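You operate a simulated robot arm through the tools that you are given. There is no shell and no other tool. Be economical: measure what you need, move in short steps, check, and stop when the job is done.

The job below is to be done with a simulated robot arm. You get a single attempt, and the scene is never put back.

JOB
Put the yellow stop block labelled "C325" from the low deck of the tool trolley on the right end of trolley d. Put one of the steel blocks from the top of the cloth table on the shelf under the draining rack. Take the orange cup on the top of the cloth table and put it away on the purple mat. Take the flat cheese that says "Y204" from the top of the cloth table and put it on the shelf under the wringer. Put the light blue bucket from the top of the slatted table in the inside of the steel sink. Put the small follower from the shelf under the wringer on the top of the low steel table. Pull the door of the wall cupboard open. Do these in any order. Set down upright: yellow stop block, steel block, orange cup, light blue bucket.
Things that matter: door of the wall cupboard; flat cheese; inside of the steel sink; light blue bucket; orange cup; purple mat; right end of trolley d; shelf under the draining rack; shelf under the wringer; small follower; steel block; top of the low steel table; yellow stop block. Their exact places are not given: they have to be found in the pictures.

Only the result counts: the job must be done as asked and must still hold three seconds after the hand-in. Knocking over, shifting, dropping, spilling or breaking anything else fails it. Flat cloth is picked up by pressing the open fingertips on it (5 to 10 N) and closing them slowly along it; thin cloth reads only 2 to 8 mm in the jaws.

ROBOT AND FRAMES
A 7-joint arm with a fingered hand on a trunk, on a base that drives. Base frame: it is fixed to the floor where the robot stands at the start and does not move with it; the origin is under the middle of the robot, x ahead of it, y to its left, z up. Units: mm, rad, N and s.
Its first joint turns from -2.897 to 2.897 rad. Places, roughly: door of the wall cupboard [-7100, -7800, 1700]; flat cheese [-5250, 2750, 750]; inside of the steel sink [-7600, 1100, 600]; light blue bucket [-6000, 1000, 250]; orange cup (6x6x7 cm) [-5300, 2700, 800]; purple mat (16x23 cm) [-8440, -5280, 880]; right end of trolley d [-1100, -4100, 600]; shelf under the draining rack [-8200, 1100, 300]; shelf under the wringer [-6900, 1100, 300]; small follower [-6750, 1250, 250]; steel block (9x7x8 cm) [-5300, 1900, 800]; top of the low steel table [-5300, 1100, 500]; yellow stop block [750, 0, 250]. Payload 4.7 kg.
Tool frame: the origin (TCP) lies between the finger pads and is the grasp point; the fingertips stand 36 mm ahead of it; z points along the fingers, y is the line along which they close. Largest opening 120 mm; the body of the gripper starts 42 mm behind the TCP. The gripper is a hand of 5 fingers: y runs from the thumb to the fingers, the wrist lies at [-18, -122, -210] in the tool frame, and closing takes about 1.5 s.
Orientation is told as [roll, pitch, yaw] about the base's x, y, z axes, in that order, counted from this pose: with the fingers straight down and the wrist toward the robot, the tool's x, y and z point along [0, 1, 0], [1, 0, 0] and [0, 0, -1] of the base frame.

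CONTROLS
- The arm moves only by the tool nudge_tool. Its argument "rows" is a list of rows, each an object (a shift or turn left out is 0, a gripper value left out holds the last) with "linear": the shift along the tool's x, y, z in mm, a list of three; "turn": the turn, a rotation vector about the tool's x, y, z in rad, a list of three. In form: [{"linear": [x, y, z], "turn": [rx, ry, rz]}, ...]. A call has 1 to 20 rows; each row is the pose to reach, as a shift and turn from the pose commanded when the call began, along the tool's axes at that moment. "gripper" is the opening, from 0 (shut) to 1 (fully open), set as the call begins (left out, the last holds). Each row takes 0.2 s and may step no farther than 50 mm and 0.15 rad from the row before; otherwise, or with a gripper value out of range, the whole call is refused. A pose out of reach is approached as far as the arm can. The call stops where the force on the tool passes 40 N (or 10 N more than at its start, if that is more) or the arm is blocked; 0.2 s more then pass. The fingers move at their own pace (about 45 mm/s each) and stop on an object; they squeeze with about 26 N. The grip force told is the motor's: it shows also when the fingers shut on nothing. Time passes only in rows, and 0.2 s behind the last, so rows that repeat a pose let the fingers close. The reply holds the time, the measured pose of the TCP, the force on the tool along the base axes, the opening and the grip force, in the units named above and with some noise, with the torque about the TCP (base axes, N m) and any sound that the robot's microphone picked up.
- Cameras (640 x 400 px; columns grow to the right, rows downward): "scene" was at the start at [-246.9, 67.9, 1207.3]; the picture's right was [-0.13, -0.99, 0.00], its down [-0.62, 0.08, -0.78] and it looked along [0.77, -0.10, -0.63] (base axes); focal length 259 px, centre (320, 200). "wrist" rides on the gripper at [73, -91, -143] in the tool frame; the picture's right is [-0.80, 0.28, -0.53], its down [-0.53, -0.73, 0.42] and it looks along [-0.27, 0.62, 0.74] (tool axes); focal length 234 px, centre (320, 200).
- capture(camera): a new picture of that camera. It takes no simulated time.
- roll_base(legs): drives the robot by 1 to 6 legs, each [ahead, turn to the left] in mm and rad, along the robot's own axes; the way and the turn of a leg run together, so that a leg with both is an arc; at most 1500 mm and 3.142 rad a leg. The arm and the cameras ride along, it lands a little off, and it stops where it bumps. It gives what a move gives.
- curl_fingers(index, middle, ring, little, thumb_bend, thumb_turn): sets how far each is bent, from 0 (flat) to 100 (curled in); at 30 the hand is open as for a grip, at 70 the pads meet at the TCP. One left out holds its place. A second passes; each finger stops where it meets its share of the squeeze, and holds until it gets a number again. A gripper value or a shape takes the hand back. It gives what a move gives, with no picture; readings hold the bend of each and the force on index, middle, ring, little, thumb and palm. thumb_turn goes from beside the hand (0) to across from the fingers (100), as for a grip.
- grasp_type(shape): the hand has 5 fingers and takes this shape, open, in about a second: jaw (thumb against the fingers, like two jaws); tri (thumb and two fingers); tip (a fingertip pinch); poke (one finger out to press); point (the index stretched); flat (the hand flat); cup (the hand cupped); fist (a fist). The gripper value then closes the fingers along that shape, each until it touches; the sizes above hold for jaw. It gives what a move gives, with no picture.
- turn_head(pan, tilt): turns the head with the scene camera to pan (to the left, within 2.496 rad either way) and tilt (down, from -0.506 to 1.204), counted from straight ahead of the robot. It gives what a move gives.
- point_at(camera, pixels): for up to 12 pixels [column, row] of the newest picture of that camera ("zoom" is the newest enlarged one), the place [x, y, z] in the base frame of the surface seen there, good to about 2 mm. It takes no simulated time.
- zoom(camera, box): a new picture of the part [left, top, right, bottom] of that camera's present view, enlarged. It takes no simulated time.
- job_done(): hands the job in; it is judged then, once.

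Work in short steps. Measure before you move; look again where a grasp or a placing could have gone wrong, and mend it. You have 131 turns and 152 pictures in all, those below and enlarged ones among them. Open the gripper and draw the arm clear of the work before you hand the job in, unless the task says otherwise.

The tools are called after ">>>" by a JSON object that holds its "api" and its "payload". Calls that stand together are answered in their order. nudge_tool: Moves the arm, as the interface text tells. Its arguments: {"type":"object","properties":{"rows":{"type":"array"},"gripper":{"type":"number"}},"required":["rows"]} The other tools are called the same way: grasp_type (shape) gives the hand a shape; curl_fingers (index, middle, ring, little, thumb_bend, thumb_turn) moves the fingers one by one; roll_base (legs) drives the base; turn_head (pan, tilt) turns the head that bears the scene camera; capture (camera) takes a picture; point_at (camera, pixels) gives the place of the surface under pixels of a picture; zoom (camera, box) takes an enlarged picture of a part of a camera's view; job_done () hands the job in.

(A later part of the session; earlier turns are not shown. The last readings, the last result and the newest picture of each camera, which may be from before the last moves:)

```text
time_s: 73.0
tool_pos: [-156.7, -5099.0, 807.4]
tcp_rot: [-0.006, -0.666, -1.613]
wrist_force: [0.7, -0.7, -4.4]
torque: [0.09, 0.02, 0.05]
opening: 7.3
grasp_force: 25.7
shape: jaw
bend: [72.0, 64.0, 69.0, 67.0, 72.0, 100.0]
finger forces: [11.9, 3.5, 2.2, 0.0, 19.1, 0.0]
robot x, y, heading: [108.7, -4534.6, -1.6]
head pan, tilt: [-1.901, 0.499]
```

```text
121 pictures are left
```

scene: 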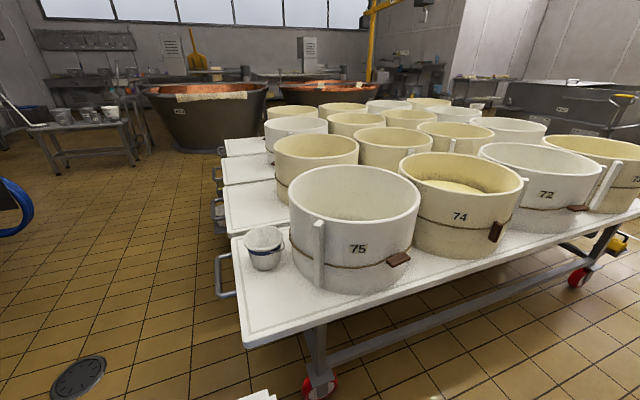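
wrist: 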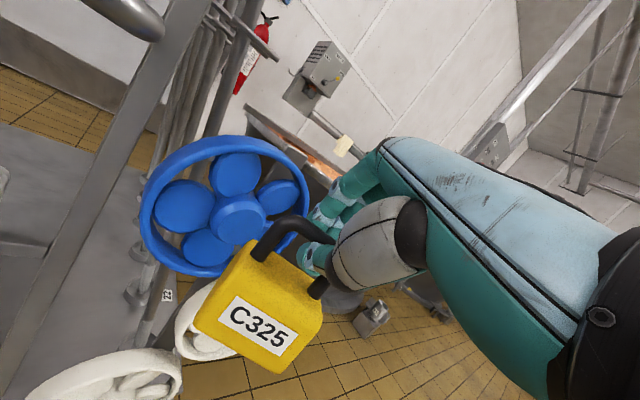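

The empty far ends are visible, with the second cart's end at (260,205). I zoom in and measure it.

>>> {"api": "zoom", "payload": {"camera": "scene", "box": [200, 120, 360, 280]}}

>>> {"api": "point_at", "payload": {"camera": "scene", "pixels": [[232, 235], [255, 320], [225, 188], [232, 225], [270, 205], [285, 185], [288, 205], [222, 158], [240, 175], [215, 205], [245, 160], [265, 145]]}}

```text
2.50 times, centred on (280, 200) of scene
```

zoom: 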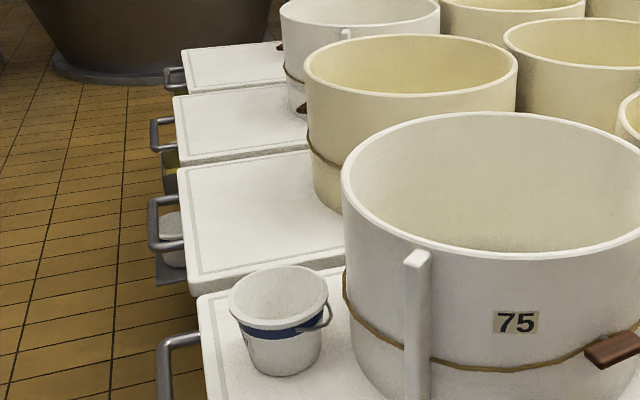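

```text
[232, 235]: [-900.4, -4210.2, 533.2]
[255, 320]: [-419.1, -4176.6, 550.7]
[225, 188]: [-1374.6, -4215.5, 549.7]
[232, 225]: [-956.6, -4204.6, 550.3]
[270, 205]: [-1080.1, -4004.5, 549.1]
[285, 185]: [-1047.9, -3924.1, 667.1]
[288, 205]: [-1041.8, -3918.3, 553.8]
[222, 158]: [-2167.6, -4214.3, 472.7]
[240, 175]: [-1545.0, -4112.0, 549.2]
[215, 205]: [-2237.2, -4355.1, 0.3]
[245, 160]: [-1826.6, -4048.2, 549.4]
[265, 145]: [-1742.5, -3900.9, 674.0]
```

Cart D's free end spans x −1380..−950, y −4210..−3930 at z 550. I drive round to stand at about (−1160, −4930) facing it.

>>> {"api": "roll_base", "payload": {"legs": [[400, 0], [0, -1.54], [1250, 0], [0, -1.571]]}}

>>> {"api": "turn_head", "payload": {"pan": 0, "tilt": 0.6}}

>>> {"api": "capture", "payload": {"camera": "scene"}}

>>> {"api": "capture", "payload": {"camera": "wrist"}}

```text
time_s: 86.4
tool_pos: [-1628.9, -4590.0, 813.7]
tcp_rot: [-0.088, -0.679, 2.903]
wrist_force: [0.6, -2.4, -6.7]
torque: [-0.31, 0.06, 0.09]
opening: 6.8
grasp_force: 25.5
shape: jaw
bend: [73.0, 72.0, 70.0, 67.0, 74.0, 100.0]
finger forces: [13.5, 5.1, 0.4, 0.1, 15.8, 0.0]
robot x, y, heading: [-1145.4, -4933.1, 2.898]
head pan, tilt: [-1.901, 0.499]
stopped in leg 4: the robot was blocked; the commanded pose is now the measured one
```

```text
time_s: 88.3
tool_pos: [-1626.3, -4584.8, 816.1]
tcp_rot: [-0.085, -0.68, 2.897]
wrist_force: [-0.5, 0.0, -4.9]
torque: [-0.06, -0.08, 0.02]
opening: 7.1
grasp_force: 25.9
shape: jaw
bend: [73.0, 72.0, 69.0, 67.0, 74.0, 100.0]
finger forces: [11.2, 0.1, 1.2, 0.0, 17.0, 0.1]
robot x, y, heading: [-1142.8, -4929.7, 2.898]
head pan, tilt: [0.0, 0.6]
```

```text
119 pictures are left
```

scene: 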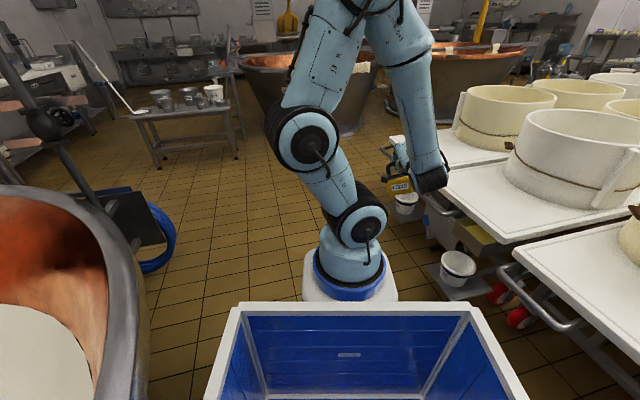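

```text
118 pictures are left
```

wrist: 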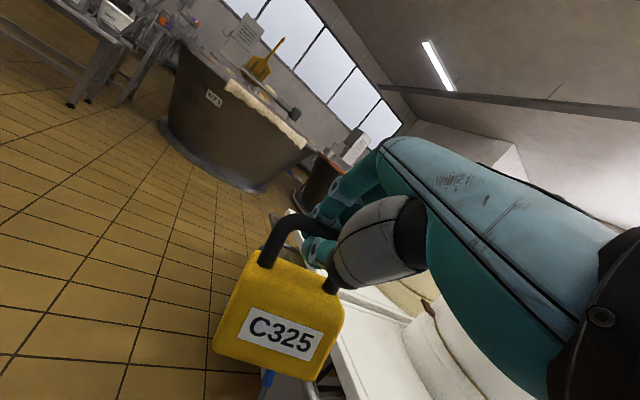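

The turn was blocked. I measure the vat rim near the crate's left side and the surroundings of the held block.

>>> {"api": "point_at", "payload": {"camera": "scene", "pixels": [[135, 380], [130, 300], [110, 220], [165, 240], [400, 183], [445, 180], [450, 215], [575, 325], [215, 390], [405, 205], [430, 150], [440, 170]]}}

>>> {"api": "turn_head", "payload": {"pan": 1.9, "tilt": 0.9}}

>>> {"api": "capture", "payload": {"camera": "scene"}}

```text
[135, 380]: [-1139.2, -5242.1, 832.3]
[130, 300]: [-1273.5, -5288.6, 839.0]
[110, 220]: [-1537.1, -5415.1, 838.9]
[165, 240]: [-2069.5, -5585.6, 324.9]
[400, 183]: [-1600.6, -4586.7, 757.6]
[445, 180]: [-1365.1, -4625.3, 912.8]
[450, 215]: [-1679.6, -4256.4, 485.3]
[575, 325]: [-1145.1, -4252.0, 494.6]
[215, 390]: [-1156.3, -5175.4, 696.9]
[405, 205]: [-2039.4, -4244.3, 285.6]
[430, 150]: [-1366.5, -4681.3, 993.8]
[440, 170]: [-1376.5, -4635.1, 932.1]
```

```text
time_s: 90.2
tool_pos: [-1627.8, -4585.0, 815.4]
tcp_rot: [-0.085, -0.68, 2.896]
wrist_force: [0.9, 0.6, -4.9]
torque: [-0.08, -0.07, -0.02]
opening: 7.1
grasp_force: 26.1
shape: jaw
bend: [73.0, 72.0, 69.0, 67.0, 74.0, 100.0]
finger forces: [11.0, 0.0, 1.2, 0.1, 16.9, 0.0]
robot x, y, heading: [-1143.1, -4927.3, 2.895]
head pan, tilt: [1.901, 0.901]
```

```text
117 pictures are left
```

scene: 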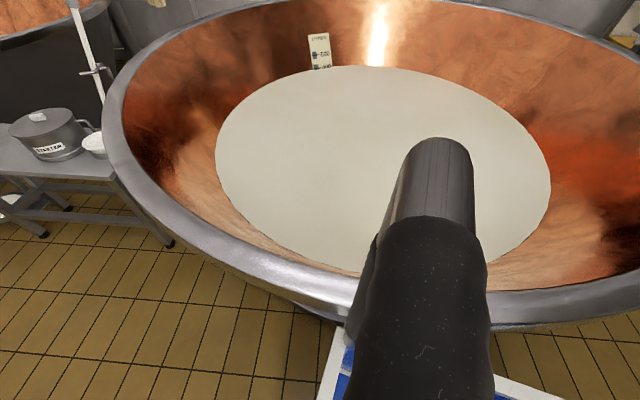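

The crate's corner met the vat rim (y≈−5240). I drive forward 500 mm to where the vat curves away, then turn right to face cart D's end diagonally.

>>> {"api": "roll_base", "payload": {"legs": [[500, 0], [0, -1.85]]}}

>>> {"api": "turn_head", "payload": {"pan": -0.3, "tilt": 0.6}}

>>> {"api": "capture", "payload": {"camera": "scene"}}

>>> {"api": "capture", "payload": {"camera": "wrist"}}

```text
time_s: 91.2
tool_pos: [-1665.9, -4614.9, 819.9]
tcp_rot: [-0.133, -0.682, 2.942]
wrist_force: [0.0, -0.8, -5.1]
torque: [-0.1, -0.03, -0.01]
opening: 6.6
grasp_force: 26.0
shape: jaw
bend: [73.0, 72.0, 70.0, 67.0, 74.0, 100.0]
finger forces: [12.1, 0.0, 0.9, 0.1, 16.3, 0.0]
robot x, y, heading: [-1172.4, -4920.7, 2.947]
head pan, tilt: [1.901, 0.901]
stopped in leg 1: the robot was blocked; the commanded pose is now the measured one
```

```text
time_s: 93.3
tool_pos: [-1665.5, -4611.9, 819.6]
tcp_rot: [-0.131, -0.681, 2.939]
wrist_force: [-0.1, 0.5, -4.7]
torque: [-0.03, -0.07, 0.0]
opening: 6.9
grasp_force: 26.1
shape: jaw
bend: [73.0, 72.0, 69.0, 67.0, 74.0, 100.0]
finger forces: [11.5, 0.1, 1.1, 0.1, 17.1, 0.0]
robot x, y, heading: [-1168.4, -4917.9, 2.94]
head pan, tilt: [-0.3, 0.6]
```

```text
116 pictures are left
```

scene: 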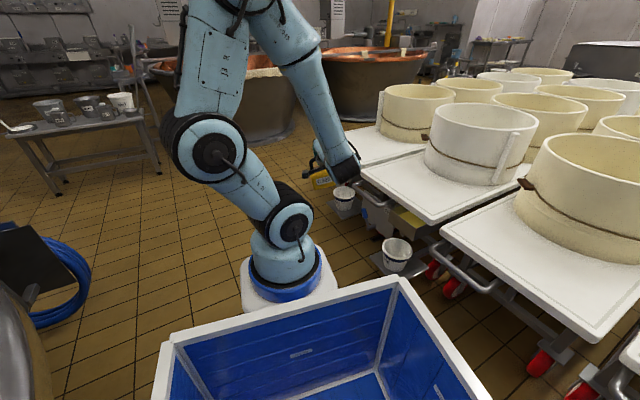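

```text
115 pictures are left
```

wrist: 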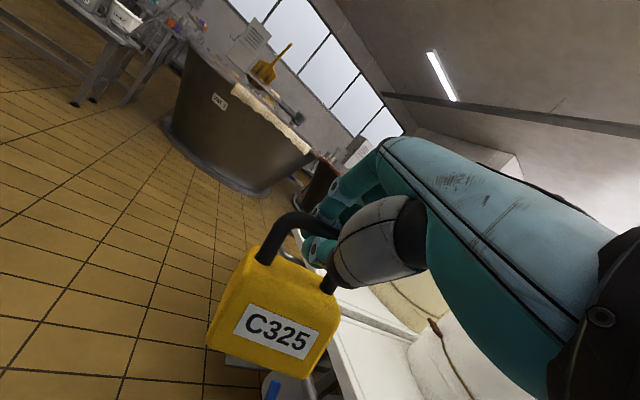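

It is still blocked. I look closely at the crate's rear-left against the vat, and at the right side.

>>> {"api": "turn_head", "payload": {"pan": 2.45, "tilt": 1.15}}

>>> {"api": "capture", "payload": {"camera": "scene"}}

>>> {"api": "point_at", "payload": {"camera": "scene", "pixels": [[320, 100], [320, 150], [320, 200], [250, 200], [400, 200], [320, 260], [200, 250], [450, 300]]}}

>>> {"api": "turn_head", "payload": {"pan": -1.3, "tilt": 1.1}}

>>> {"api": "capture", "payload": {"camera": "scene"}}

```text
time_s: 95.7
tool_pos: [-1663.8, -4612.3, 820.5]
tcp_rot: [-0.131, -0.683, 2.94]
wrist_force: [1.1, 0.6, -4.7]
torque: [-0.07, -0.07, 0.02]
opening: 6.6
grasp_force: 25.9
shape: jaw
bend: [73.0, 72.0, 69.0, 67.0, 74.0, 100.0]
finger forces: [11.5, 0.0, 1.0, 0.0, 17.1, 0.0]
robot x, y, heading: [-1173.8, -4915.6, 2.944]
head pan, tilt: [2.45, 1.15]
```

```text
114 pictures are left
```

scene: 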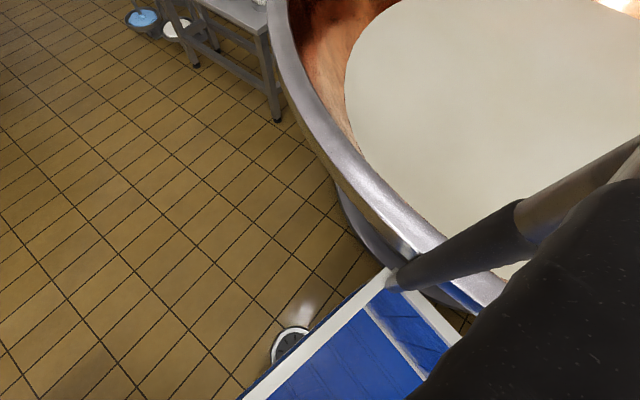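

```text
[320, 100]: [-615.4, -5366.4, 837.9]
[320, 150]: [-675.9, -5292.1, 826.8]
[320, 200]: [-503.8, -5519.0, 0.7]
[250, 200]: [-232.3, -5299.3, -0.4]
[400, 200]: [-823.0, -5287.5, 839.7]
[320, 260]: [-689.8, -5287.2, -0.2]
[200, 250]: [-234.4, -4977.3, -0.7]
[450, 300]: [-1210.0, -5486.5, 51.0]
```

```text
time_s: 98.8
tool_pos: [-1665.6, -4610.8, 819.8]
tcp_rot: [-0.132, -0.682, 2.938]
wrist_force: [0.0, 0.3, -3.9]
torque: [-0.06, -0.05, -0.01]
opening: 6.8
grasp_force: 25.8
shape: jaw
bend: [73.0, 72.0, 69.0, 67.0, 74.0, 100.0]
finger forces: [11.5, 0.0, 1.0, 0.0, 17.1, 0.0]
robot x, y, heading: [-1175.4, -4914.3, 2.94]
head pan, tilt: [-1.3, 1.1]
```

```text
113 pictures are left
```

scene: 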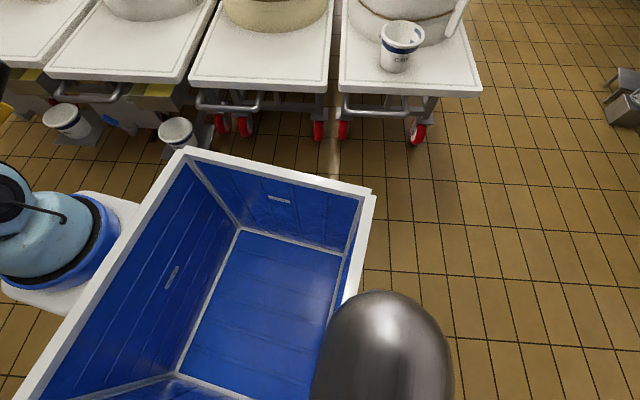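

The corner presses the vat wall, and driving on would go toward the vat's nearest point. I turn left first to free it, run forward past the vat, then turn right toward cart D.

>>> {"api": "roll_base", "payload": {"legs": [[0, 0.2], [560, 0], [0, -2.15], [130, 0]]}}

>>> {"api": "turn_head", "payload": {"pan": -0.2, "tilt": 0.6}}

>>> {"api": "capture", "payload": {"camera": "scene"}}

>>> {"api": "capture", "payload": {"camera": "wrist"}}

```text
time_s: 108.8
tool_pos: [-1188.8, -4476.4, 818.3]
tcp_rot: [-0.134, -0.684, 0.974]
wrist_force: [0.6, 0.3, -4.5]
torque: [-0.05, 0.07, -0.02]
opening: 6.9
grasp_force: 25.9
shape: jaw
bend: [73.0, 72.0, 69.0, 67.0, 74.0, 100.0]
finger forces: [1.0, 0.1, 1.3, 0.0, 18.0, 0.0]
robot x, y, heading: [-1660.3, -4813.5, 0.98]
head pan, tilt: [-1.3, 1.1]
```

```text
time_s: 110.1
tool_pos: [-1189.1, -4476.7, 817.7]
tcp_rot: [-0.131, -0.682, 0.975]
wrist_force: [0.1, 0.1, -5.6]
torque: [-0.01, 0.07, 0.01]
opening: 7.0
grasp_force: 25.4
shape: jaw
bend: [73.0, 72.0, 69.0, 67.0, 74.0, 100.0]
finger forces: [1.1, 0.0, 1.3, 0.0, 18.0, 0.0]
robot x, y, heading: [-1659.3, -4813.9, 0.979]
head pan, tilt: [-0.201, 0.6]
```

```text
112 pictures are left
```

scene: 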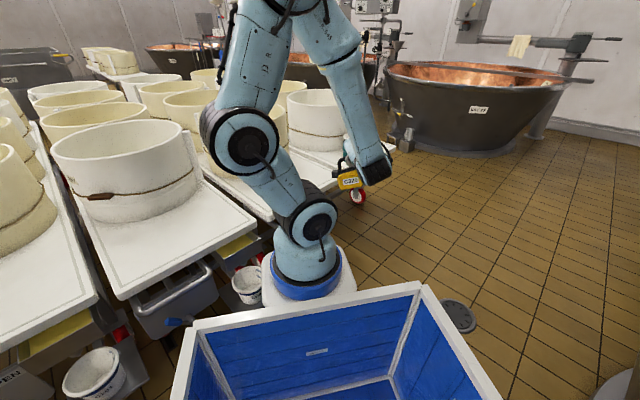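

```text
111 pictures are left
```

wrist: 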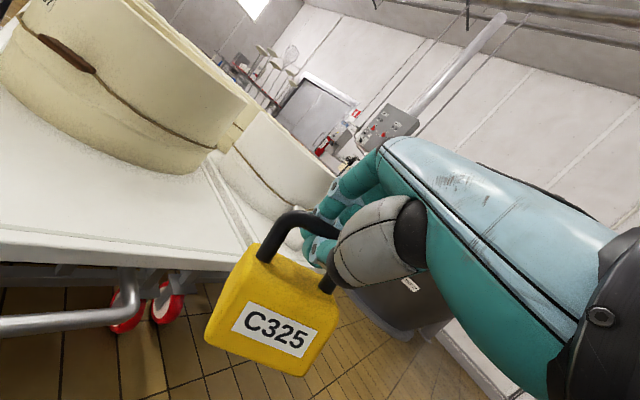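

The block is now near cart D's end. I zoom in and measure the block's edges to see how far it is tilted in the hand.

>>> {"api": "zoom", "payload": {"camera": "wrist", "box": [180, 180, 380, 390]}}

>>> {"api": "point_at", "payload": {"camera": "wrist", "pixels": [[245, 268], [212, 330], [335, 308], [305, 365], [232, 328], [305, 355], [245, 303], [315, 335], [265, 250], [300, 215], [325, 285]]}}

```text
1.90 times, centred on (280, 285) of wrist
```

zoom: 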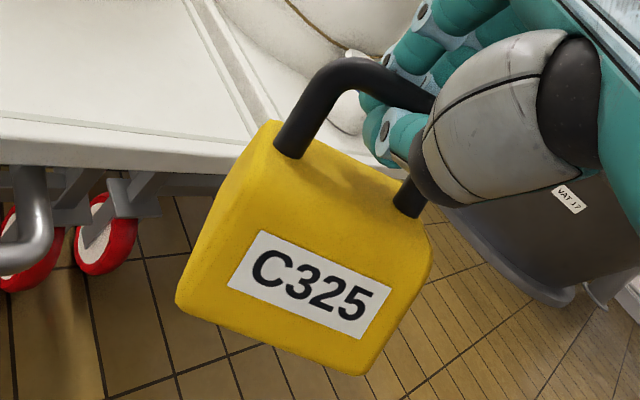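

```text
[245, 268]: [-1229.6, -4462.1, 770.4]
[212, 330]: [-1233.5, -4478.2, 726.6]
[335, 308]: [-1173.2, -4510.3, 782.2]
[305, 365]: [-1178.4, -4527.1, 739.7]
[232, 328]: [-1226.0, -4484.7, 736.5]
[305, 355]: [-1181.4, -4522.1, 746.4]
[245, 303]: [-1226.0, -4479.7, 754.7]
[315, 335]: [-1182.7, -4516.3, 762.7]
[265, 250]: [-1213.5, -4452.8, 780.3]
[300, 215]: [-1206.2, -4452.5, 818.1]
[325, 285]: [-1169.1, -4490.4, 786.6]
```

The block leans (about 0.17 rad in roll and 0.26 rad nodding on its bar). I move it over cart D's end at about z 728 and counter-rotate it.

>>> {"api": "nudge_tool", "payload": {"rows": [{"linear": [28, 23, 30], "turn": [-0.025, 0.016, 0.013]}, {"linear": [56, 47, 60], "turn": [-0.05, 0.033, 0.027]}, {"linear": [84, 70, 90], "turn": [-0.075, 0.05, 0.04]}, {"linear": [111, 94, 120], "turn": [-0.1, 0.066, 0.053]}, {"linear": [139, 117, 150], "turn": [-0.125, 0.082, 0.067]}, {"linear": [167, 140, 180], "turn": [-0.15, 0.1, 0.08]}, {"linear": [195, 164, 210], "turn": [-0.175, 0.116, 0.094]}, {"linear": [223, 187, 240], "turn": [-0.2, 0.132, 0.107]}, {"linear": [223, 187, 240], "turn": [-0.2, 0.132, 0.107]}]}}

>>> {"api": "capture", "payload": {"camera": "wrist"}}

>>> {"api": "capture", "payload": {"camera": "scene"}}

```text
time_s: 112.1
tool_pos: [-1169.0, -4110.5, 728.4]
tcp_rot: [0.105, -0.884, 0.829]
wrist_force: [-0.8, -0.5, -5.5]
torque: [-0.11, 0.05, -0.01]
opening: 6.9
grasp_force: 26.3
shape: jaw
bend: [73.0, 72.0, 71.0, 67.0, 74.0, 100.0]
finger forces: [1.8, 0.0, 1.0, 0.0, 0.0, 0.0]
robot x, y, heading: [-1660.7, -4811.5, 0.983]
head pan, tilt: [-0.201, 0.6]
```

```text
109 pictures are left
```

wrist: 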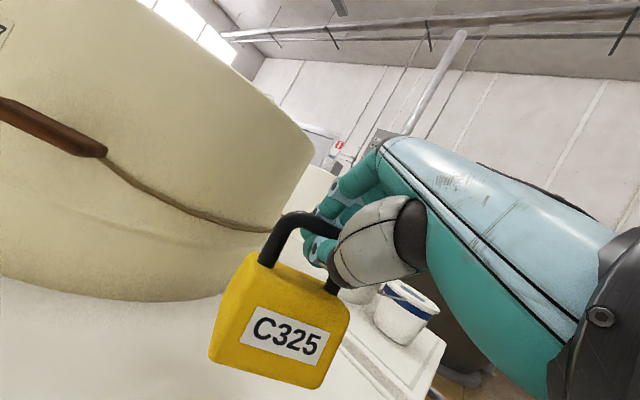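

```text
108 pictures are left
```

scene: 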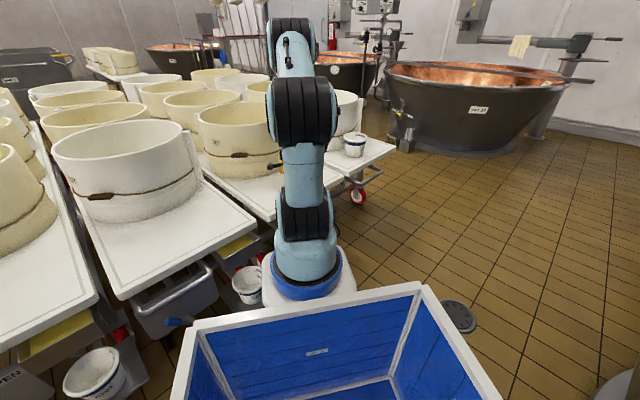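

The finger forces are fading, although the hook grip still carries the block. I measure the block's bottom and the cart surface, then lower quickly.

>>> {"api": "point_at", "payload": {"camera": "wrist", "pixels": [[212, 355], [315, 385], [232, 300], [345, 325], [255, 265], [330, 330], [180, 360], [180, 310], [290, 220]]}}

```text
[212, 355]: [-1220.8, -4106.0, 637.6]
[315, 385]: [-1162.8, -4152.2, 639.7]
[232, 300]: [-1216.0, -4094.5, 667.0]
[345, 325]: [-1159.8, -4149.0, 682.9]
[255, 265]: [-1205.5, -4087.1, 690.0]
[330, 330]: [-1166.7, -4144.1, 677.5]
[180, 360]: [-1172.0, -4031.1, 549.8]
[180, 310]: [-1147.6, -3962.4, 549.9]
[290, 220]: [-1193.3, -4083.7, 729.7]
```

The block is level in roll with its lower near edge at about z 637 above the 550 cart top. I lower it 62 mm, then check.

>>> {"api": "nudge_tool", "payload": {"rows": [{"linear": [-1.3, -15.5, 12.6]}, {"linear": [-2.7, -31, 25]}, {"linear": [-4, -43, 35]}, {"linear": [-4.2, -48, 39]}, {"linear": [-4.2, -48, 39]}]}}

>>> {"api": "zoom", "payload": {"camera": "wrist", "box": [160, 180, 400, 400]}}

>>> {"api": "point_at", "payload": {"camera": "wrist", "pixels": [[212, 355], [315, 385], [290, 220]]}}

```text
time_s: 113.3
tool_pos: [-1170.1, -4110.7, 667.6]
tcp_rot: [0.105, -0.886, 0.829]
wrist_force: [0.1, -0.1, -4.8]
torque: [-0.04, 0.04, 0.0]
opening: 6.7
grasp_force: 26.1
shape: jaw
bend: [73.0, 72.0, 69.0, 67.0, 74.0, 100.0]
finger forces: [1.5, 0.0, 1.1, 0.1, 17.5, 0.0]
robot x, y, heading: [-1659.7, -4814.8, 0.977]
head pan, tilt: [-0.201, 0.6]
```

```text
1.82 times, centred on (280, 290) of wrist
```

zoom: 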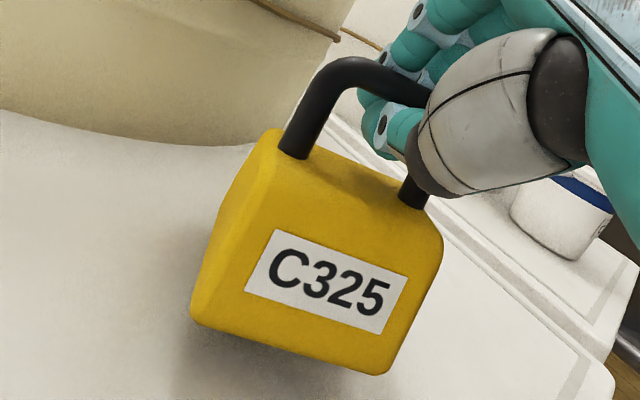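

```text
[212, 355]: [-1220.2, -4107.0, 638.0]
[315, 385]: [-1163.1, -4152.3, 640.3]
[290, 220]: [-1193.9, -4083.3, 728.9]
```

The block is now about 26 mm above the plate. I lower it in small steps.

>>> {"api": "nudge_tool", "payload": {"rows": [{"linear": [-0.5, -5, 4]}, {"linear": [-1, -9, 7.5]}, {"linear": [-1.3, -14, 11.5]}, {"linear": [-1.3, -14, 11.5]}]}}

>>> {"api": "zoom", "payload": {"camera": "wrist", "box": [160, 180, 400, 400]}}

>>> {"api": "point_at", "payload": {"camera": "zoom", "pixels": [[195, 312], [380, 368], [175, 340], [330, 65], [440, 240], [300, 345]]}}

```text
time_s: 114.3
tool_pos: [-1169.9, -4111.1, 649.0]
tcp_rot: [0.105, -0.886, 0.828]
wrist_force: [0.1, -1.3, -0.9]
torque: [-0.01, 0.0, 0.01]
opening: 6.8
grasp_force: 26.5
shape: jaw
bend: [73.0, 72.0, 71.0, 67.0, 74.0, 100.0]
finger forces: [0.0, 0.0, 0.0, 0.0, 0.0, 0.0]
robot x, y, heading: [-1662.0, -4813.0, 0.98]
head pan, tilt: [-0.201, 0.6]
```

```text
1.82 times, centred on (280, 290) of wrist
```

zoom: 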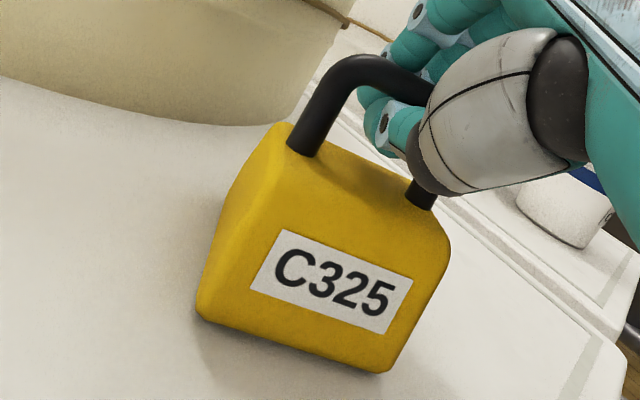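

```text
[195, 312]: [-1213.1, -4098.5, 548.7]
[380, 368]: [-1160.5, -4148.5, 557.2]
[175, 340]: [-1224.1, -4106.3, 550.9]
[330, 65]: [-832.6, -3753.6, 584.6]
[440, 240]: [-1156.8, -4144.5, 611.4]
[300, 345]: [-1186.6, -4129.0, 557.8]
```

The weight is off and the block stands on the plate. I open only slightly, then draw back along the fingers.

>>> {"api": "nudge_tool", "payload": {"rows": [{"linear": [0, 0, 0]}, {"linear": [0, 0, 0]}, {"linear": [0, 0, 0]}, {"linear": [0, 0, 0]}, {"linear": [0, 0, 0]}], "gripper": 0.28}}

>>> {"api": "zoom", "payload": {"camera": "wrist", "box": [160, 180, 400, 400]}}

```text
time_s: 115.5
tool_pos: [-1171.7, -4110.3, 648.2]
tcp_rot: [0.106, -0.886, 0.829]
wrist_force: [2.9, 1.9, 6.4]
torque: [0.15, -0.07, -0.06]
opening: 31.8
grasp_force: 0.0
shape: jaw
bend: [74.0, 55.0, 53.0, 49.0, 77.0, 100.0]
finger forces: [0.0, 0.0, 0.0, 0.1, 6.3, 0.1]
robot x, y, heading: [-1661.2, -4811.4, 0.975]
head pan, tilt: [-0.201, 0.6]
```

```text
1.82 times, centred on (280, 290) of wrist
```

zoom: 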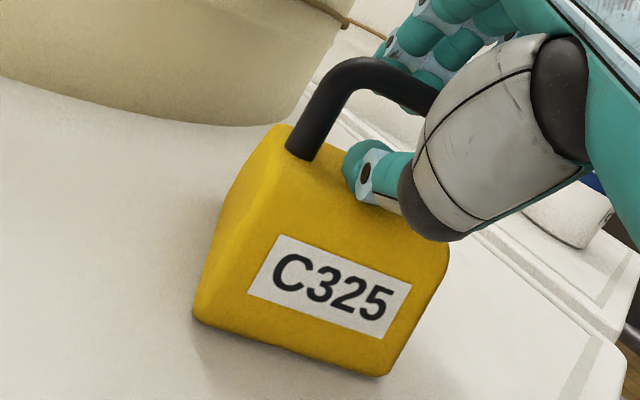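

The thumb rests lightly on the body. I withdraw along −z with a slight rise.

>>> {"api": "nudge_tool", "payload": {"rows": [{"linear": [0, 2, -6]}, {"linear": [0, 3, -14]}, {"linear": [0, 3, -24]}, {"linear": [0, 3, -36]}, {"linear": [0, 3, -50]}, {"linear": [0, 3, -70]}]}}

>>> {"api": "capture", "payload": {"camera": "wrist"}}

```text
time_s: 116.9
tool_pos: [-1199.9, -4154.3, 697.4]
tcp_rot: [0.105, -0.885, 0.827]
wrist_force: [0.4, -0.8, 0.9]
torque: [0.02, 0.01, 0.0]
opening: 33.3
grasp_force: 0.0
shape: jaw
bend: [74.0, 55.0, 53.0, 49.0, 74.0, 100.0]
finger forces: [0.0, 0.0, 0.1, 0.0, 0.0, 0.0]
robot x, y, heading: [-1662.4, -4812.0, 0.975]
head pan, tilt: [-0.201, 0.6]
```

```text
104 pictures are left
```

wrist: 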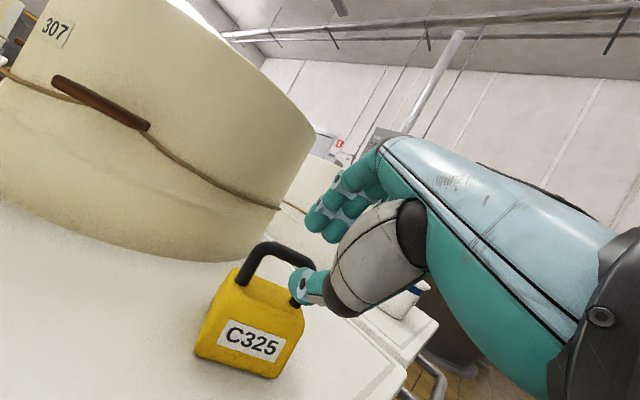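

The yellow block stands upright on cart D's end. I raise and retract the hand, then look west for the route.

>>> {"api": "nudge_tool", "payload": {"rows": [{"linear": [2, 4, -42]}, {"linear": [4, 8, -84]}, {"linear": [6, 12, -126]}, {"linear": [8, 17, -168]}, {"linear": [10, 21, -210]}]}}

>>> {"api": "turn_head", "payload": {"pan": 2.0, "tilt": 0.3}}

>>> {"api": "capture", "payload": {"camera": "scene"}}

>>> {"api": "turn_head", "payload": {"pan": 1.1, "tilt": 0.3}}

>>> {"api": "capture", "payload": {"camera": "scene"}}

```text
time_s: 118.1
tool_pos: [-1291.9, -4273.6, 843.7]
tcp_rot: [0.104, -0.884, 0.831]
wrist_force: [-0.3, -1.0, -0.3]
torque: [0.03, 0.02, -0.03]
opening: 33.6
grasp_force: 0.0
shape: jaw
bend: [74.0, 55.0, 53.0, 49.0, 74.0, 100.0]
finger forces: [0.1, 0.1, 0.0, 0.0, 0.0, 0.0]
robot x, y, heading: [-1663.2, -4814.0, 0.979]
head pan, tilt: [-0.201, 0.6]
```

```text
time_s: 120.2
tool_pos: [-1291.6, -4272.7, 845.2]
tcp_rot: [0.106, -0.885, 0.829]
wrist_force: [-0.4, 0.4, -0.2]
torque: [0.01, 0.04, 0.02]
opening: 33.4
grasp_force: 0.0
shape: jaw
bend: [74.0, 55.0, 53.0, 49.0, 74.0, 100.0]
finger forces: [0.0, 0.0, 0.1, 0.1, 0.0, 0.0]
robot x, y, heading: [-1661.8, -4809.9, 0.983]
head pan, tilt: [2.0, 0.3]
```

```text
103 pictures are left
```

scene: 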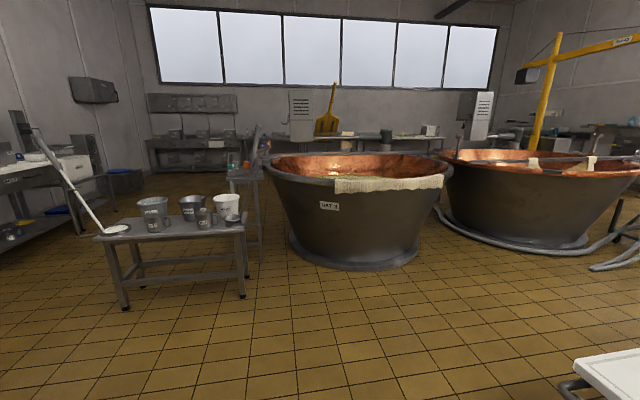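

```text
time_s: 121.4
tool_pos: [-1292.5, -4272.3, 844.1]
tcp_rot: [0.106, -0.885, 0.83]
wrist_force: [-0.6, 0.6, 0.4]
torque: [0.0, -0.02, 0.0]
opening: 33.7
grasp_force: 0.2
shape: jaw
bend: [74.0, 55.0, 53.0, 49.0, 74.0, 100.0]
finger forces: [0.0, 0.0, 0.0, 0.0, 0.1, 0.1]
robot x, y, heading: [-1662.7, -4812.9, 0.979]
head pan, tilt: [1.1, 0.3]
```

```text
102 pictures are left
```

scene: 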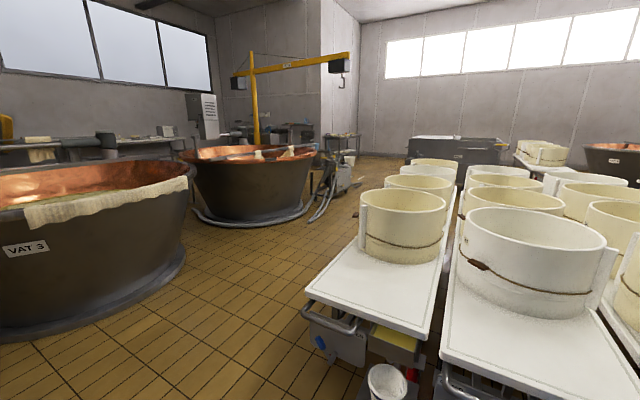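

I measure the aisle between the carts and the vats, the hose and machine, and landmarks beyond.

>>> {"api": "point_at", "payload": {"camera": "scene", "pixels": [[315, 220], [300, 205], [345, 185], [355, 160], [305, 290], [360, 220], [185, 260], [235, 220], [405, 165], [440, 165], [335, 140], [255, 150]]}}

```text
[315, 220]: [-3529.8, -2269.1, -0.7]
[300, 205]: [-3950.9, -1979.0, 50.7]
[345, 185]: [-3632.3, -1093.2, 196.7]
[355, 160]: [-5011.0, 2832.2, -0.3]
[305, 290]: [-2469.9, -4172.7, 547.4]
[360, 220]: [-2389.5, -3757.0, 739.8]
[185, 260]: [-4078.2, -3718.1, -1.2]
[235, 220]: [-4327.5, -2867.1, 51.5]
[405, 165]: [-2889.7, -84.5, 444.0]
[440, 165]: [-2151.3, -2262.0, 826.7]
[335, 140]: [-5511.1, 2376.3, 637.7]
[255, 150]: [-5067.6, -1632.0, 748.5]
```

I check the VAT 3 rim's nearest points before I plan the turn.

>>> {"api": "point_at", "payload": {"camera": "scene", "pixels": [[188, 185], [150, 170], [60, 195], [10, 215], [300, 152], [315, 165], [325, 190], [350, 150]]}}

```text
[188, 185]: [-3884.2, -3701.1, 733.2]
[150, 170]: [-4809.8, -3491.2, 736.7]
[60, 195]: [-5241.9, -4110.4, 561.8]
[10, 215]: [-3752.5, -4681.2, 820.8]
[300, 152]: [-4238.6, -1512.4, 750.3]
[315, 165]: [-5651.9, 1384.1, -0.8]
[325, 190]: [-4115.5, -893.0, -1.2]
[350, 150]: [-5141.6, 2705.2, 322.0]
```

The route is clear: west past the carts' ends, an arc to north, then up the aisle at x≈−2900.

>>> {"api": "roll_base", "payload": {"legs": [[0, 2.16], [850, 0], [600, -1.571], [1400, 0], [1100, 0]]}}

>>> {"api": "turn_head", "payload": {"pan": 0.3, "tilt": 0.35}}

>>> {"api": "capture", "payload": {"camera": "scene"}}

```text
time_s: 146.7
tool_pos: [-2955.4, -1282.3, 845.3]
tcp_rot: [0.104, -0.884, 1.438]
wrist_force: [0.2, -0.3, 0.6]
torque: [0.01, 0.0, 0.0]
opening: 33.5
grasp_force: 0.1
shape: jaw
bend: [74.0, 55.0, 53.0, 49.0, 74.0, 100.0]
finger forces: [0.0, 0.0, 0.0, 0.1, 0.1, 0.0]
robot x, y, heading: [-2948.5, -1937.7, 1.587]
head pan, tilt: [1.1, 0.3]
cut short: leg 3
```

```text
time_s: 147.8
tool_pos: [-2956.2, -1284.0, 844.4]
tcp_rot: [0.105, -0.884, 1.438]
wrist_force: [-0.4, -0.7, 0.4]
torque: [0.03, 0.06, -0.05]
opening: 33.4
grasp_force: 0.1
shape: jaw
bend: [74.0, 55.0, 53.0, 49.0, 74.0, 100.0]
finger forces: [0.0, 0.1, 0.1, 0.0, 0.1, 0.0]
robot x, y, heading: [-2950.5, -1936.0, 1.59]
head pan, tilt: [0.3, 0.351]
```

```text
101 pictures are left
```

scene: 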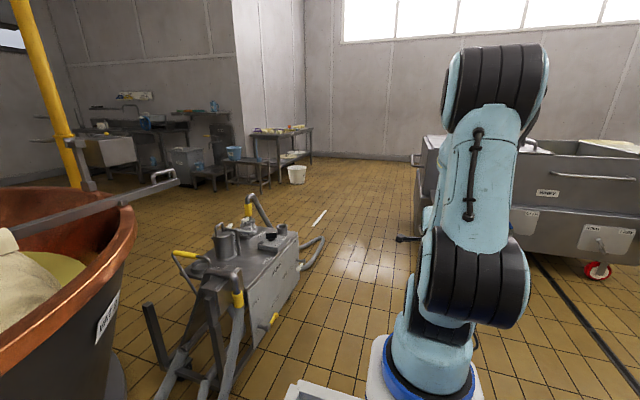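

I measure the gap between the pump cart on the left and the tank on the right, and the target tables beyond.

>>> {"api": "point_at", "payload": {"camera": "scene", "pixels": [[300, 265], [325, 245], [270, 320], [400, 240], [420, 205], [425, 180], [310, 130], [265, 130], [232, 155], [190, 165], [120, 140], [297, 185]]}}

>>> {"api": "zoom", "payload": {"camera": "scene", "box": [60, 80, 340, 220]}}

```text
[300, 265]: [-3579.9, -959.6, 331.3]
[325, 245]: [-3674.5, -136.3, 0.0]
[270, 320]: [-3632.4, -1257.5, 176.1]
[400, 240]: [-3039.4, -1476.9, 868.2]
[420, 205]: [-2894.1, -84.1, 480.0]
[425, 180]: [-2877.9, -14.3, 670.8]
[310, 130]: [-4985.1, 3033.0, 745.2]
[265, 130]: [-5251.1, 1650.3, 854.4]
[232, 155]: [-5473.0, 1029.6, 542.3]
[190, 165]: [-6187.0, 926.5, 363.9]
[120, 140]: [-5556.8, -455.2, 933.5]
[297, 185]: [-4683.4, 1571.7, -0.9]
```

```text
2.29 times, centred on (200, 150) of scene
```

zoom: 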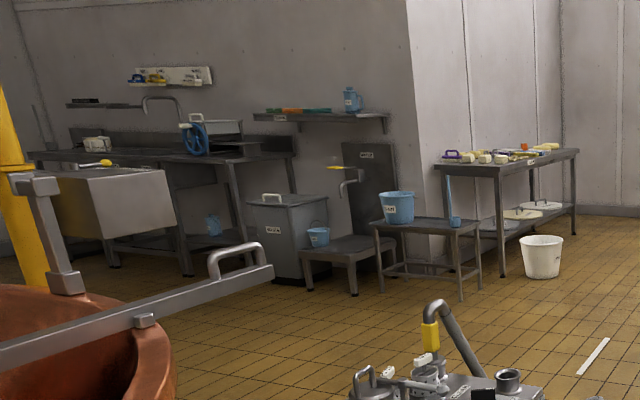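

The gap is about 650 mm and staggered. I head slightly left between the pump and tank, then on to about (−4130, 2350) east of the cloth table.

>>> {"api": "roll_base", "payload": {"legs": [[0, 0.18], [1415, 0], [0, 0.1], [1500, 0], [1500, 0], [0, 1.2]]}}

>>> {"api": "turn_head", "payload": {"pan": 0, "tilt": 0.4}}

>>> {"api": "capture", "payload": {"camera": "scene"}}

```text
time_s: 173.1
tool_pos: [-4730.2, 2346.6, 845.2]
tcp_rot: [0.104, -0.885, 2.926]
wrist_force: [0.3, -0.3, -0.3]
torque: [0.0, -0.03, 0.01]
opening: 33.4
grasp_force: 0.0
shape: jaw
bend: [74.0, 55.0, 53.0, 49.0, 74.0, 100.0]
finger forces: [0.0, 0.0, 0.0, 0.1, 0.1, 0.0]
robot x, y, heading: [-4078.3, 2298.2, 3.079]
head pan, tilt: [0.3, 0.351]
```

```text
time_s: 173.9
tool_pos: [-4729.7, 2346.9, 843.6]
tcp_rot: [0.103, -0.885, 2.928]
wrist_force: [-0.1, -0.3, -0.5]
torque: [0.03, 0.0, 0.01]
opening: 33.6
grasp_force: 0.1
shape: jaw
bend: [74.0, 55.0, 53.0, 49.0, 74.0, 100.0]
finger forces: [0.0, 0.0, 0.0, 0.0, 0.0, 0.0]
robot x, y, heading: [-4073.3, 2298.9, 3.082]
head pan, tilt: [0.0, 0.4]
```

```text
99 pictures are left
```

scene: 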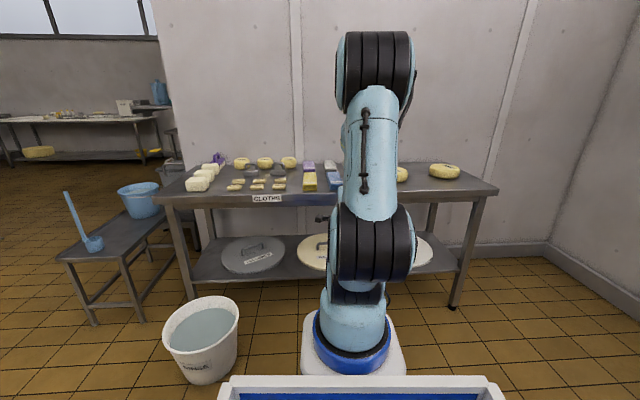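

The cloth table is right ahead. I zoom in on its top to identify the things.

>>> {"api": "zoom", "payload": {"camera": "scene", "box": [160, 140, 350, 230]}}

>>> {"api": "zoom", "payload": {"camera": "scene", "box": [380, 140, 500, 220]}}

>>> {"api": "point_at", "payload": {"camera": "scene", "pixels": [[210, 167], [198, 180], [197, 190], [162, 197], [480, 190], [330, 190], [443, 170], [402, 173], [216, 158], [260, 202], [290, 180], [330, 270]]}}

```text
3.37 times, centred on (255, 185) of scene
```

zoom: 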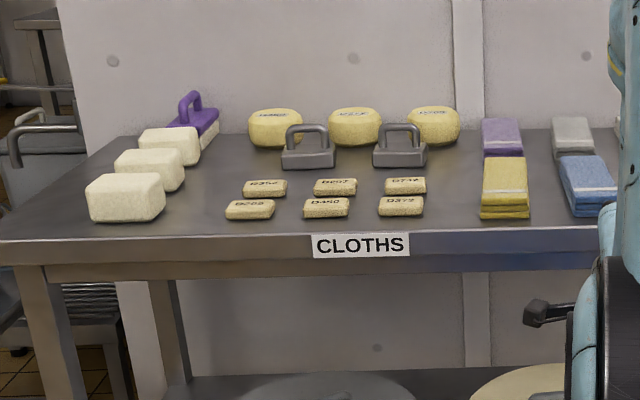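

```text
5.00 times, centred on (440, 180) of scene
```

zoom: 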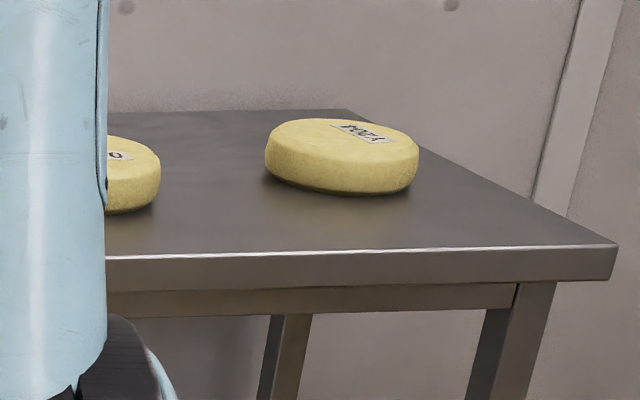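

```text
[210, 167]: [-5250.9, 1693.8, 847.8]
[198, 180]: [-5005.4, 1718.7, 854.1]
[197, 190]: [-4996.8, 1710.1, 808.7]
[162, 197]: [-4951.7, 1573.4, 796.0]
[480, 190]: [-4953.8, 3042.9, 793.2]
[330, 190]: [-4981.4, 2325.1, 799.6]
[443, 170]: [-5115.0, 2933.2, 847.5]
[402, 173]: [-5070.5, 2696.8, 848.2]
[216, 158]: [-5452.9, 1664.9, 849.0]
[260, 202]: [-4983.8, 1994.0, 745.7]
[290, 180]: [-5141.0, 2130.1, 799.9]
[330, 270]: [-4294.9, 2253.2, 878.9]
```

The two grey steel blocks with handles are at about scene (251,187) and (279,187). I measure them and take a wrist view for the cup and cheese labels.

>>> {"api": "point_at", "payload": {"camera": "scene", "pixels": [[250, 178], [245, 188], [258, 188], [278, 178], [272, 188], [285, 188], [242, 184], [243, 190]]}}

>>> {"api": "capture", "payload": {"camera": "wrist"}}

>>> {"api": "zoom", "payload": {"camera": "scene", "box": [225, 160, 305, 210]}}

>>> {"api": "point_at", "payload": {"camera": "zoom", "pixels": [[208, 145], [160, 155], [248, 155], [180, 215], [235, 215], [426, 140], [380, 160], [464, 160], [395, 215], [448, 215], [210, 180], [426, 180]]}}

```text
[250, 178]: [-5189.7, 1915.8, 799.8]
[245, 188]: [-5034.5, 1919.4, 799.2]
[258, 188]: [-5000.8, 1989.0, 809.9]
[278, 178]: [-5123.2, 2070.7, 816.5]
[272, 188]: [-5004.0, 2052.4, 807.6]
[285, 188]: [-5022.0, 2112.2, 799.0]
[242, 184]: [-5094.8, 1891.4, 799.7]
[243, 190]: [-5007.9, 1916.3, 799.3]
```

```text
96 pictures are left
```

wrist: 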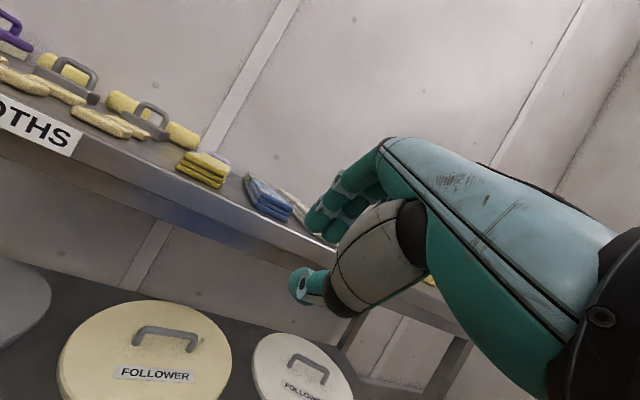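

```text
8.00 times, centred on (265, 185) of scene
```

zoom: 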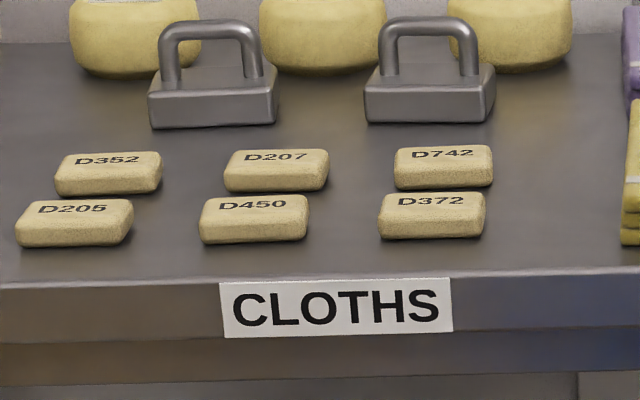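

```text
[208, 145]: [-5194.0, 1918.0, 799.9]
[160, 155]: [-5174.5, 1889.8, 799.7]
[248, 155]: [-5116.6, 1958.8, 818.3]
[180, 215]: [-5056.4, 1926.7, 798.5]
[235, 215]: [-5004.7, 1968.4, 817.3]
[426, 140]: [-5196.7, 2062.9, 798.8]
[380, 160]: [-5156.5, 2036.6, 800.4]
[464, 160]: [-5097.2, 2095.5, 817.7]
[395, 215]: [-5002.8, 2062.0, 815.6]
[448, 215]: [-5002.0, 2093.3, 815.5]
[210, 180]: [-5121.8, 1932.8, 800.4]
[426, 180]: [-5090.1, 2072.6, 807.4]
```

I measure one steel block's handle, and at the same time raise the hand and bring it to pitch −0.3, aligned with the heading.

>>> {"api": "point_at", "payload": {"camera": "zoom", "pixels": [[208, 26], [168, 60], [250, 60], [150, 85], [278, 85], [213, 105], [426, 23], [386, 60], [470, 60], [368, 85], [494, 85], [426, 100]]}}

>>> {"api": "nudge_tool", "payload": {"rows": [{"linear": [2, 23, -19], "turn": [0.118, -0.002, -0.02]}, {"linear": [4, 46, -38], "turn": [0.236, -0.005, -0.04]}, {"linear": [6, 70, -57], "turn": [0.354, -0.008, -0.06]}, {"linear": [8, 93, -76], "turn": [0.472, -0.01, -0.08]}, {"linear": [10, 116, -95], "turn": [0.59, -0.013, -0.1]}], "gripper": 0.55}}

```text
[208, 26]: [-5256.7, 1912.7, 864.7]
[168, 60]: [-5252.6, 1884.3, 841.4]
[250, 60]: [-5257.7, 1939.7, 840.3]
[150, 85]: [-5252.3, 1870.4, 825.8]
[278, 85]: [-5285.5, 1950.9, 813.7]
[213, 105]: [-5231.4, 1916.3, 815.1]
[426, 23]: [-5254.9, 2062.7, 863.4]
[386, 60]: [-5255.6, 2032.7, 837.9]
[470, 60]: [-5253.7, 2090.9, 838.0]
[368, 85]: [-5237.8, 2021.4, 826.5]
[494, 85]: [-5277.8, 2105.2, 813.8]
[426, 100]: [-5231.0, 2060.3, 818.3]
```

```text
time_s: 175.1
tool_pos: [-4734.6, 2331.0, 979.0]
tcp_rot: [0.081, -0.418, 3.061]
wrist_force: [0.5, -0.8, -2.1]
torque: [0.14, 0.15, -0.01]
opening: 65.8
grasp_force: 0.1
shape: jaw
bend: [74.0, 43.0, 40.0, 40.0, 68.0, 100.0]
finger forces: [0.0, 0.0, 0.0, 0.0, 0.0, 0.1]
out of reach, approached as far as the arm can: row 4, 5
robot x, y, heading: [-4076.3, 2298.8, 3.075]
head pan, tilt: [0.0, 0.4]
```

Block 2's bar is at x −5257, y 2033–2091, z≈860. I turn a little and drive 365 mm closer.

>>> {"api": "roll_base", "payload": {"legs": [[0, 0.2], [365, 0], [0, -0.13]]}}

>>> {"api": "turn_head", "payload": {"pan": 0.3, "tilt": 0.5}}

>>> {"api": "capture", "payload": {"camera": "wrist"}}

>>> {"api": "capture", "payload": {"camera": "scene"}}

```text
time_s: 178.8
tool_pos: [-5096.9, 2240.8, 976.4]
tcp_rot: [0.038, -0.413, -3.114]
wrist_force: [0.5, -0.5, 0.3]
torque: [0.07, -0.01, 0.01]
opening: 65.8
grasp_force: 0.2
shape: jaw
bend: [74.0, 43.0, 40.0, 40.0, 68.0, 100.0]
finger forces: [0.1, 0.0, 0.1, 0.0, 0.1, 0.1]
robot x, y, heading: [-4441.5, 2254.5, -3.139]
head pan, tilt: [0.0, 0.4]
```

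```text
time_s: 179.6
tool_pos: [-5096.0, 2241.2, 976.2]
tcp_rot: [0.038, -0.412, -3.113]
wrist_force: [-0.6, 1.1, -0.1]
torque: [0.0, -0.06, -0.01]
opening: 65.8
grasp_force: 0.1
shape: jaw
bend: [74.0, 43.0, 40.0, 40.0, 68.0, 100.0]
finger forces: [0.0, 0.1, 0.1, 0.0, 0.0, 0.0]
robot x, y, heading: [-4441.8, 2250.7, -3.14]
head pan, tilt: [0.3, 0.499]
```

```text
94 pictures are left
```

wrist: 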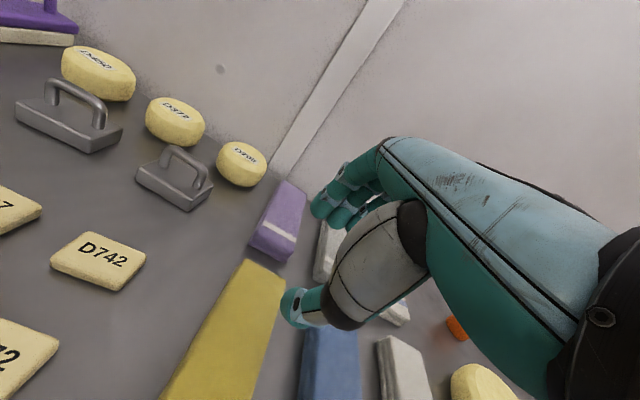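

```text
93 pictures are left
```

scene: 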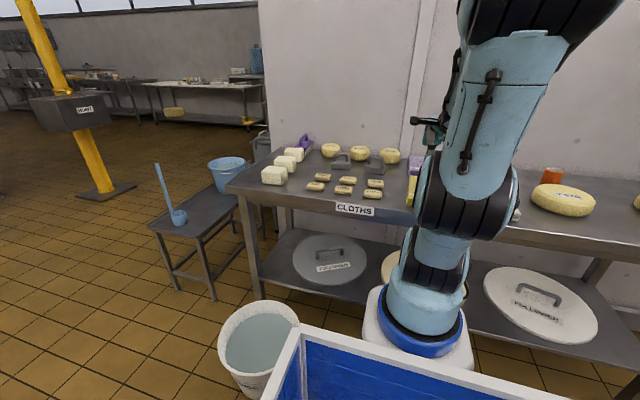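

I measure the right steel block's handle, bar and body in the wrist view.

>>> {"api": "point_at", "payload": {"camera": "wrist", "pixels": [[175, 150], [205, 175], [188, 160], [165, 165], [208, 188], [137, 178], [187, 208], [212, 185], [175, 180], [240, 150], [265, 245]]}}

>>> {"api": "point_at", "payload": {"camera": "scene", "pixels": [[258, 370], [222, 345], [298, 325], [552, 175], [562, 200], [176, 215], [226, 170], [337, 250], [230, 250]]}}

```text
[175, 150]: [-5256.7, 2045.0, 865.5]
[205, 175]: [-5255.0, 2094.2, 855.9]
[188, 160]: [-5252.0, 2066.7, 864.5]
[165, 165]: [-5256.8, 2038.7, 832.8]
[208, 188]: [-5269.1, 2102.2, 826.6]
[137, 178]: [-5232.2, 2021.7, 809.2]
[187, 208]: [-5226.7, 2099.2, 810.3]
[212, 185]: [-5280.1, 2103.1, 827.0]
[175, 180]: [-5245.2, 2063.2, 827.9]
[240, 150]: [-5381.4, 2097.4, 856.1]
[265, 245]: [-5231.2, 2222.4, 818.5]
```

```text
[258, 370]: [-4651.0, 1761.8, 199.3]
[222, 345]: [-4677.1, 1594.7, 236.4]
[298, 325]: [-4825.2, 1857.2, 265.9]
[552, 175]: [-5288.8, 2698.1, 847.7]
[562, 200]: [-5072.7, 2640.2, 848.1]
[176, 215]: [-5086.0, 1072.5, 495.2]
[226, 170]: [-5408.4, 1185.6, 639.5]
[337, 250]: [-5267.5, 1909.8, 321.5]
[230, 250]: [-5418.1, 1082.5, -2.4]
```

The bar centre is at (−5256, 2066, 861). I move to 80 mm short of it along the finger axis, levelling the small roll.

>>> {"api": "nudge_tool", "payload": {"rows": [{"linear": [35, 21, 14], "turn": [0, -0.01, 0.003]}, {"linear": [70, 42, 28], "turn": [0, -0.02, 0.006]}, {"linear": [105, 63, 43], "turn": [0, -0.03, 0.009]}, {"linear": [140, 84, 57], "turn": [0, -0.04, 0.012]}, {"linear": [174, 105, 71], "turn": [0, -0.047, 0.012]}, {"linear": [174, 105, 71], "turn": [0, -0.047, 0.012]}], "gripper": 0.5}}

>>> {"api": "capture", "payload": {"camera": "wrist"}}

```text
time_s: 180.9
tool_pos: [-5212.8, 2060.3, 958.4]
tcp_rot: [-0.003, -0.41, -3.127]
wrist_force: [0.6, -0.2, 0.0]
torque: [0.0, 0.01, -0.02]
opening: 60.4
grasp_force: 0.1
shape: jaw
bend: [74.0, 45.0, 42.0, 40.0, 70.0, 100.0]
finger forces: [0.0, 0.1, 0.1, 0.0, 0.0, 0.0]
robot x, y, heading: [-4441.9, 2247.4, -3.139]
head pan, tilt: [0.3, 0.499]
```

```text
92 pictures are left
```

wrist: 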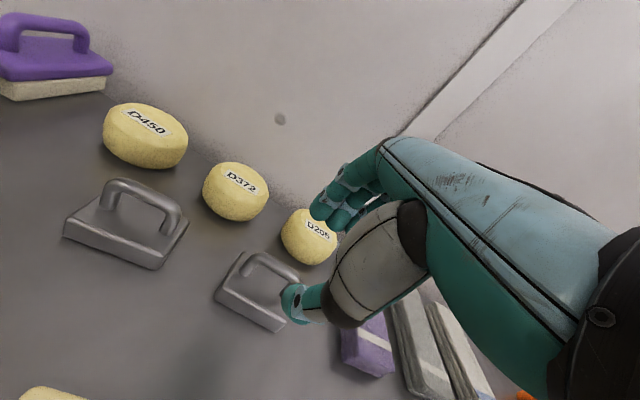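

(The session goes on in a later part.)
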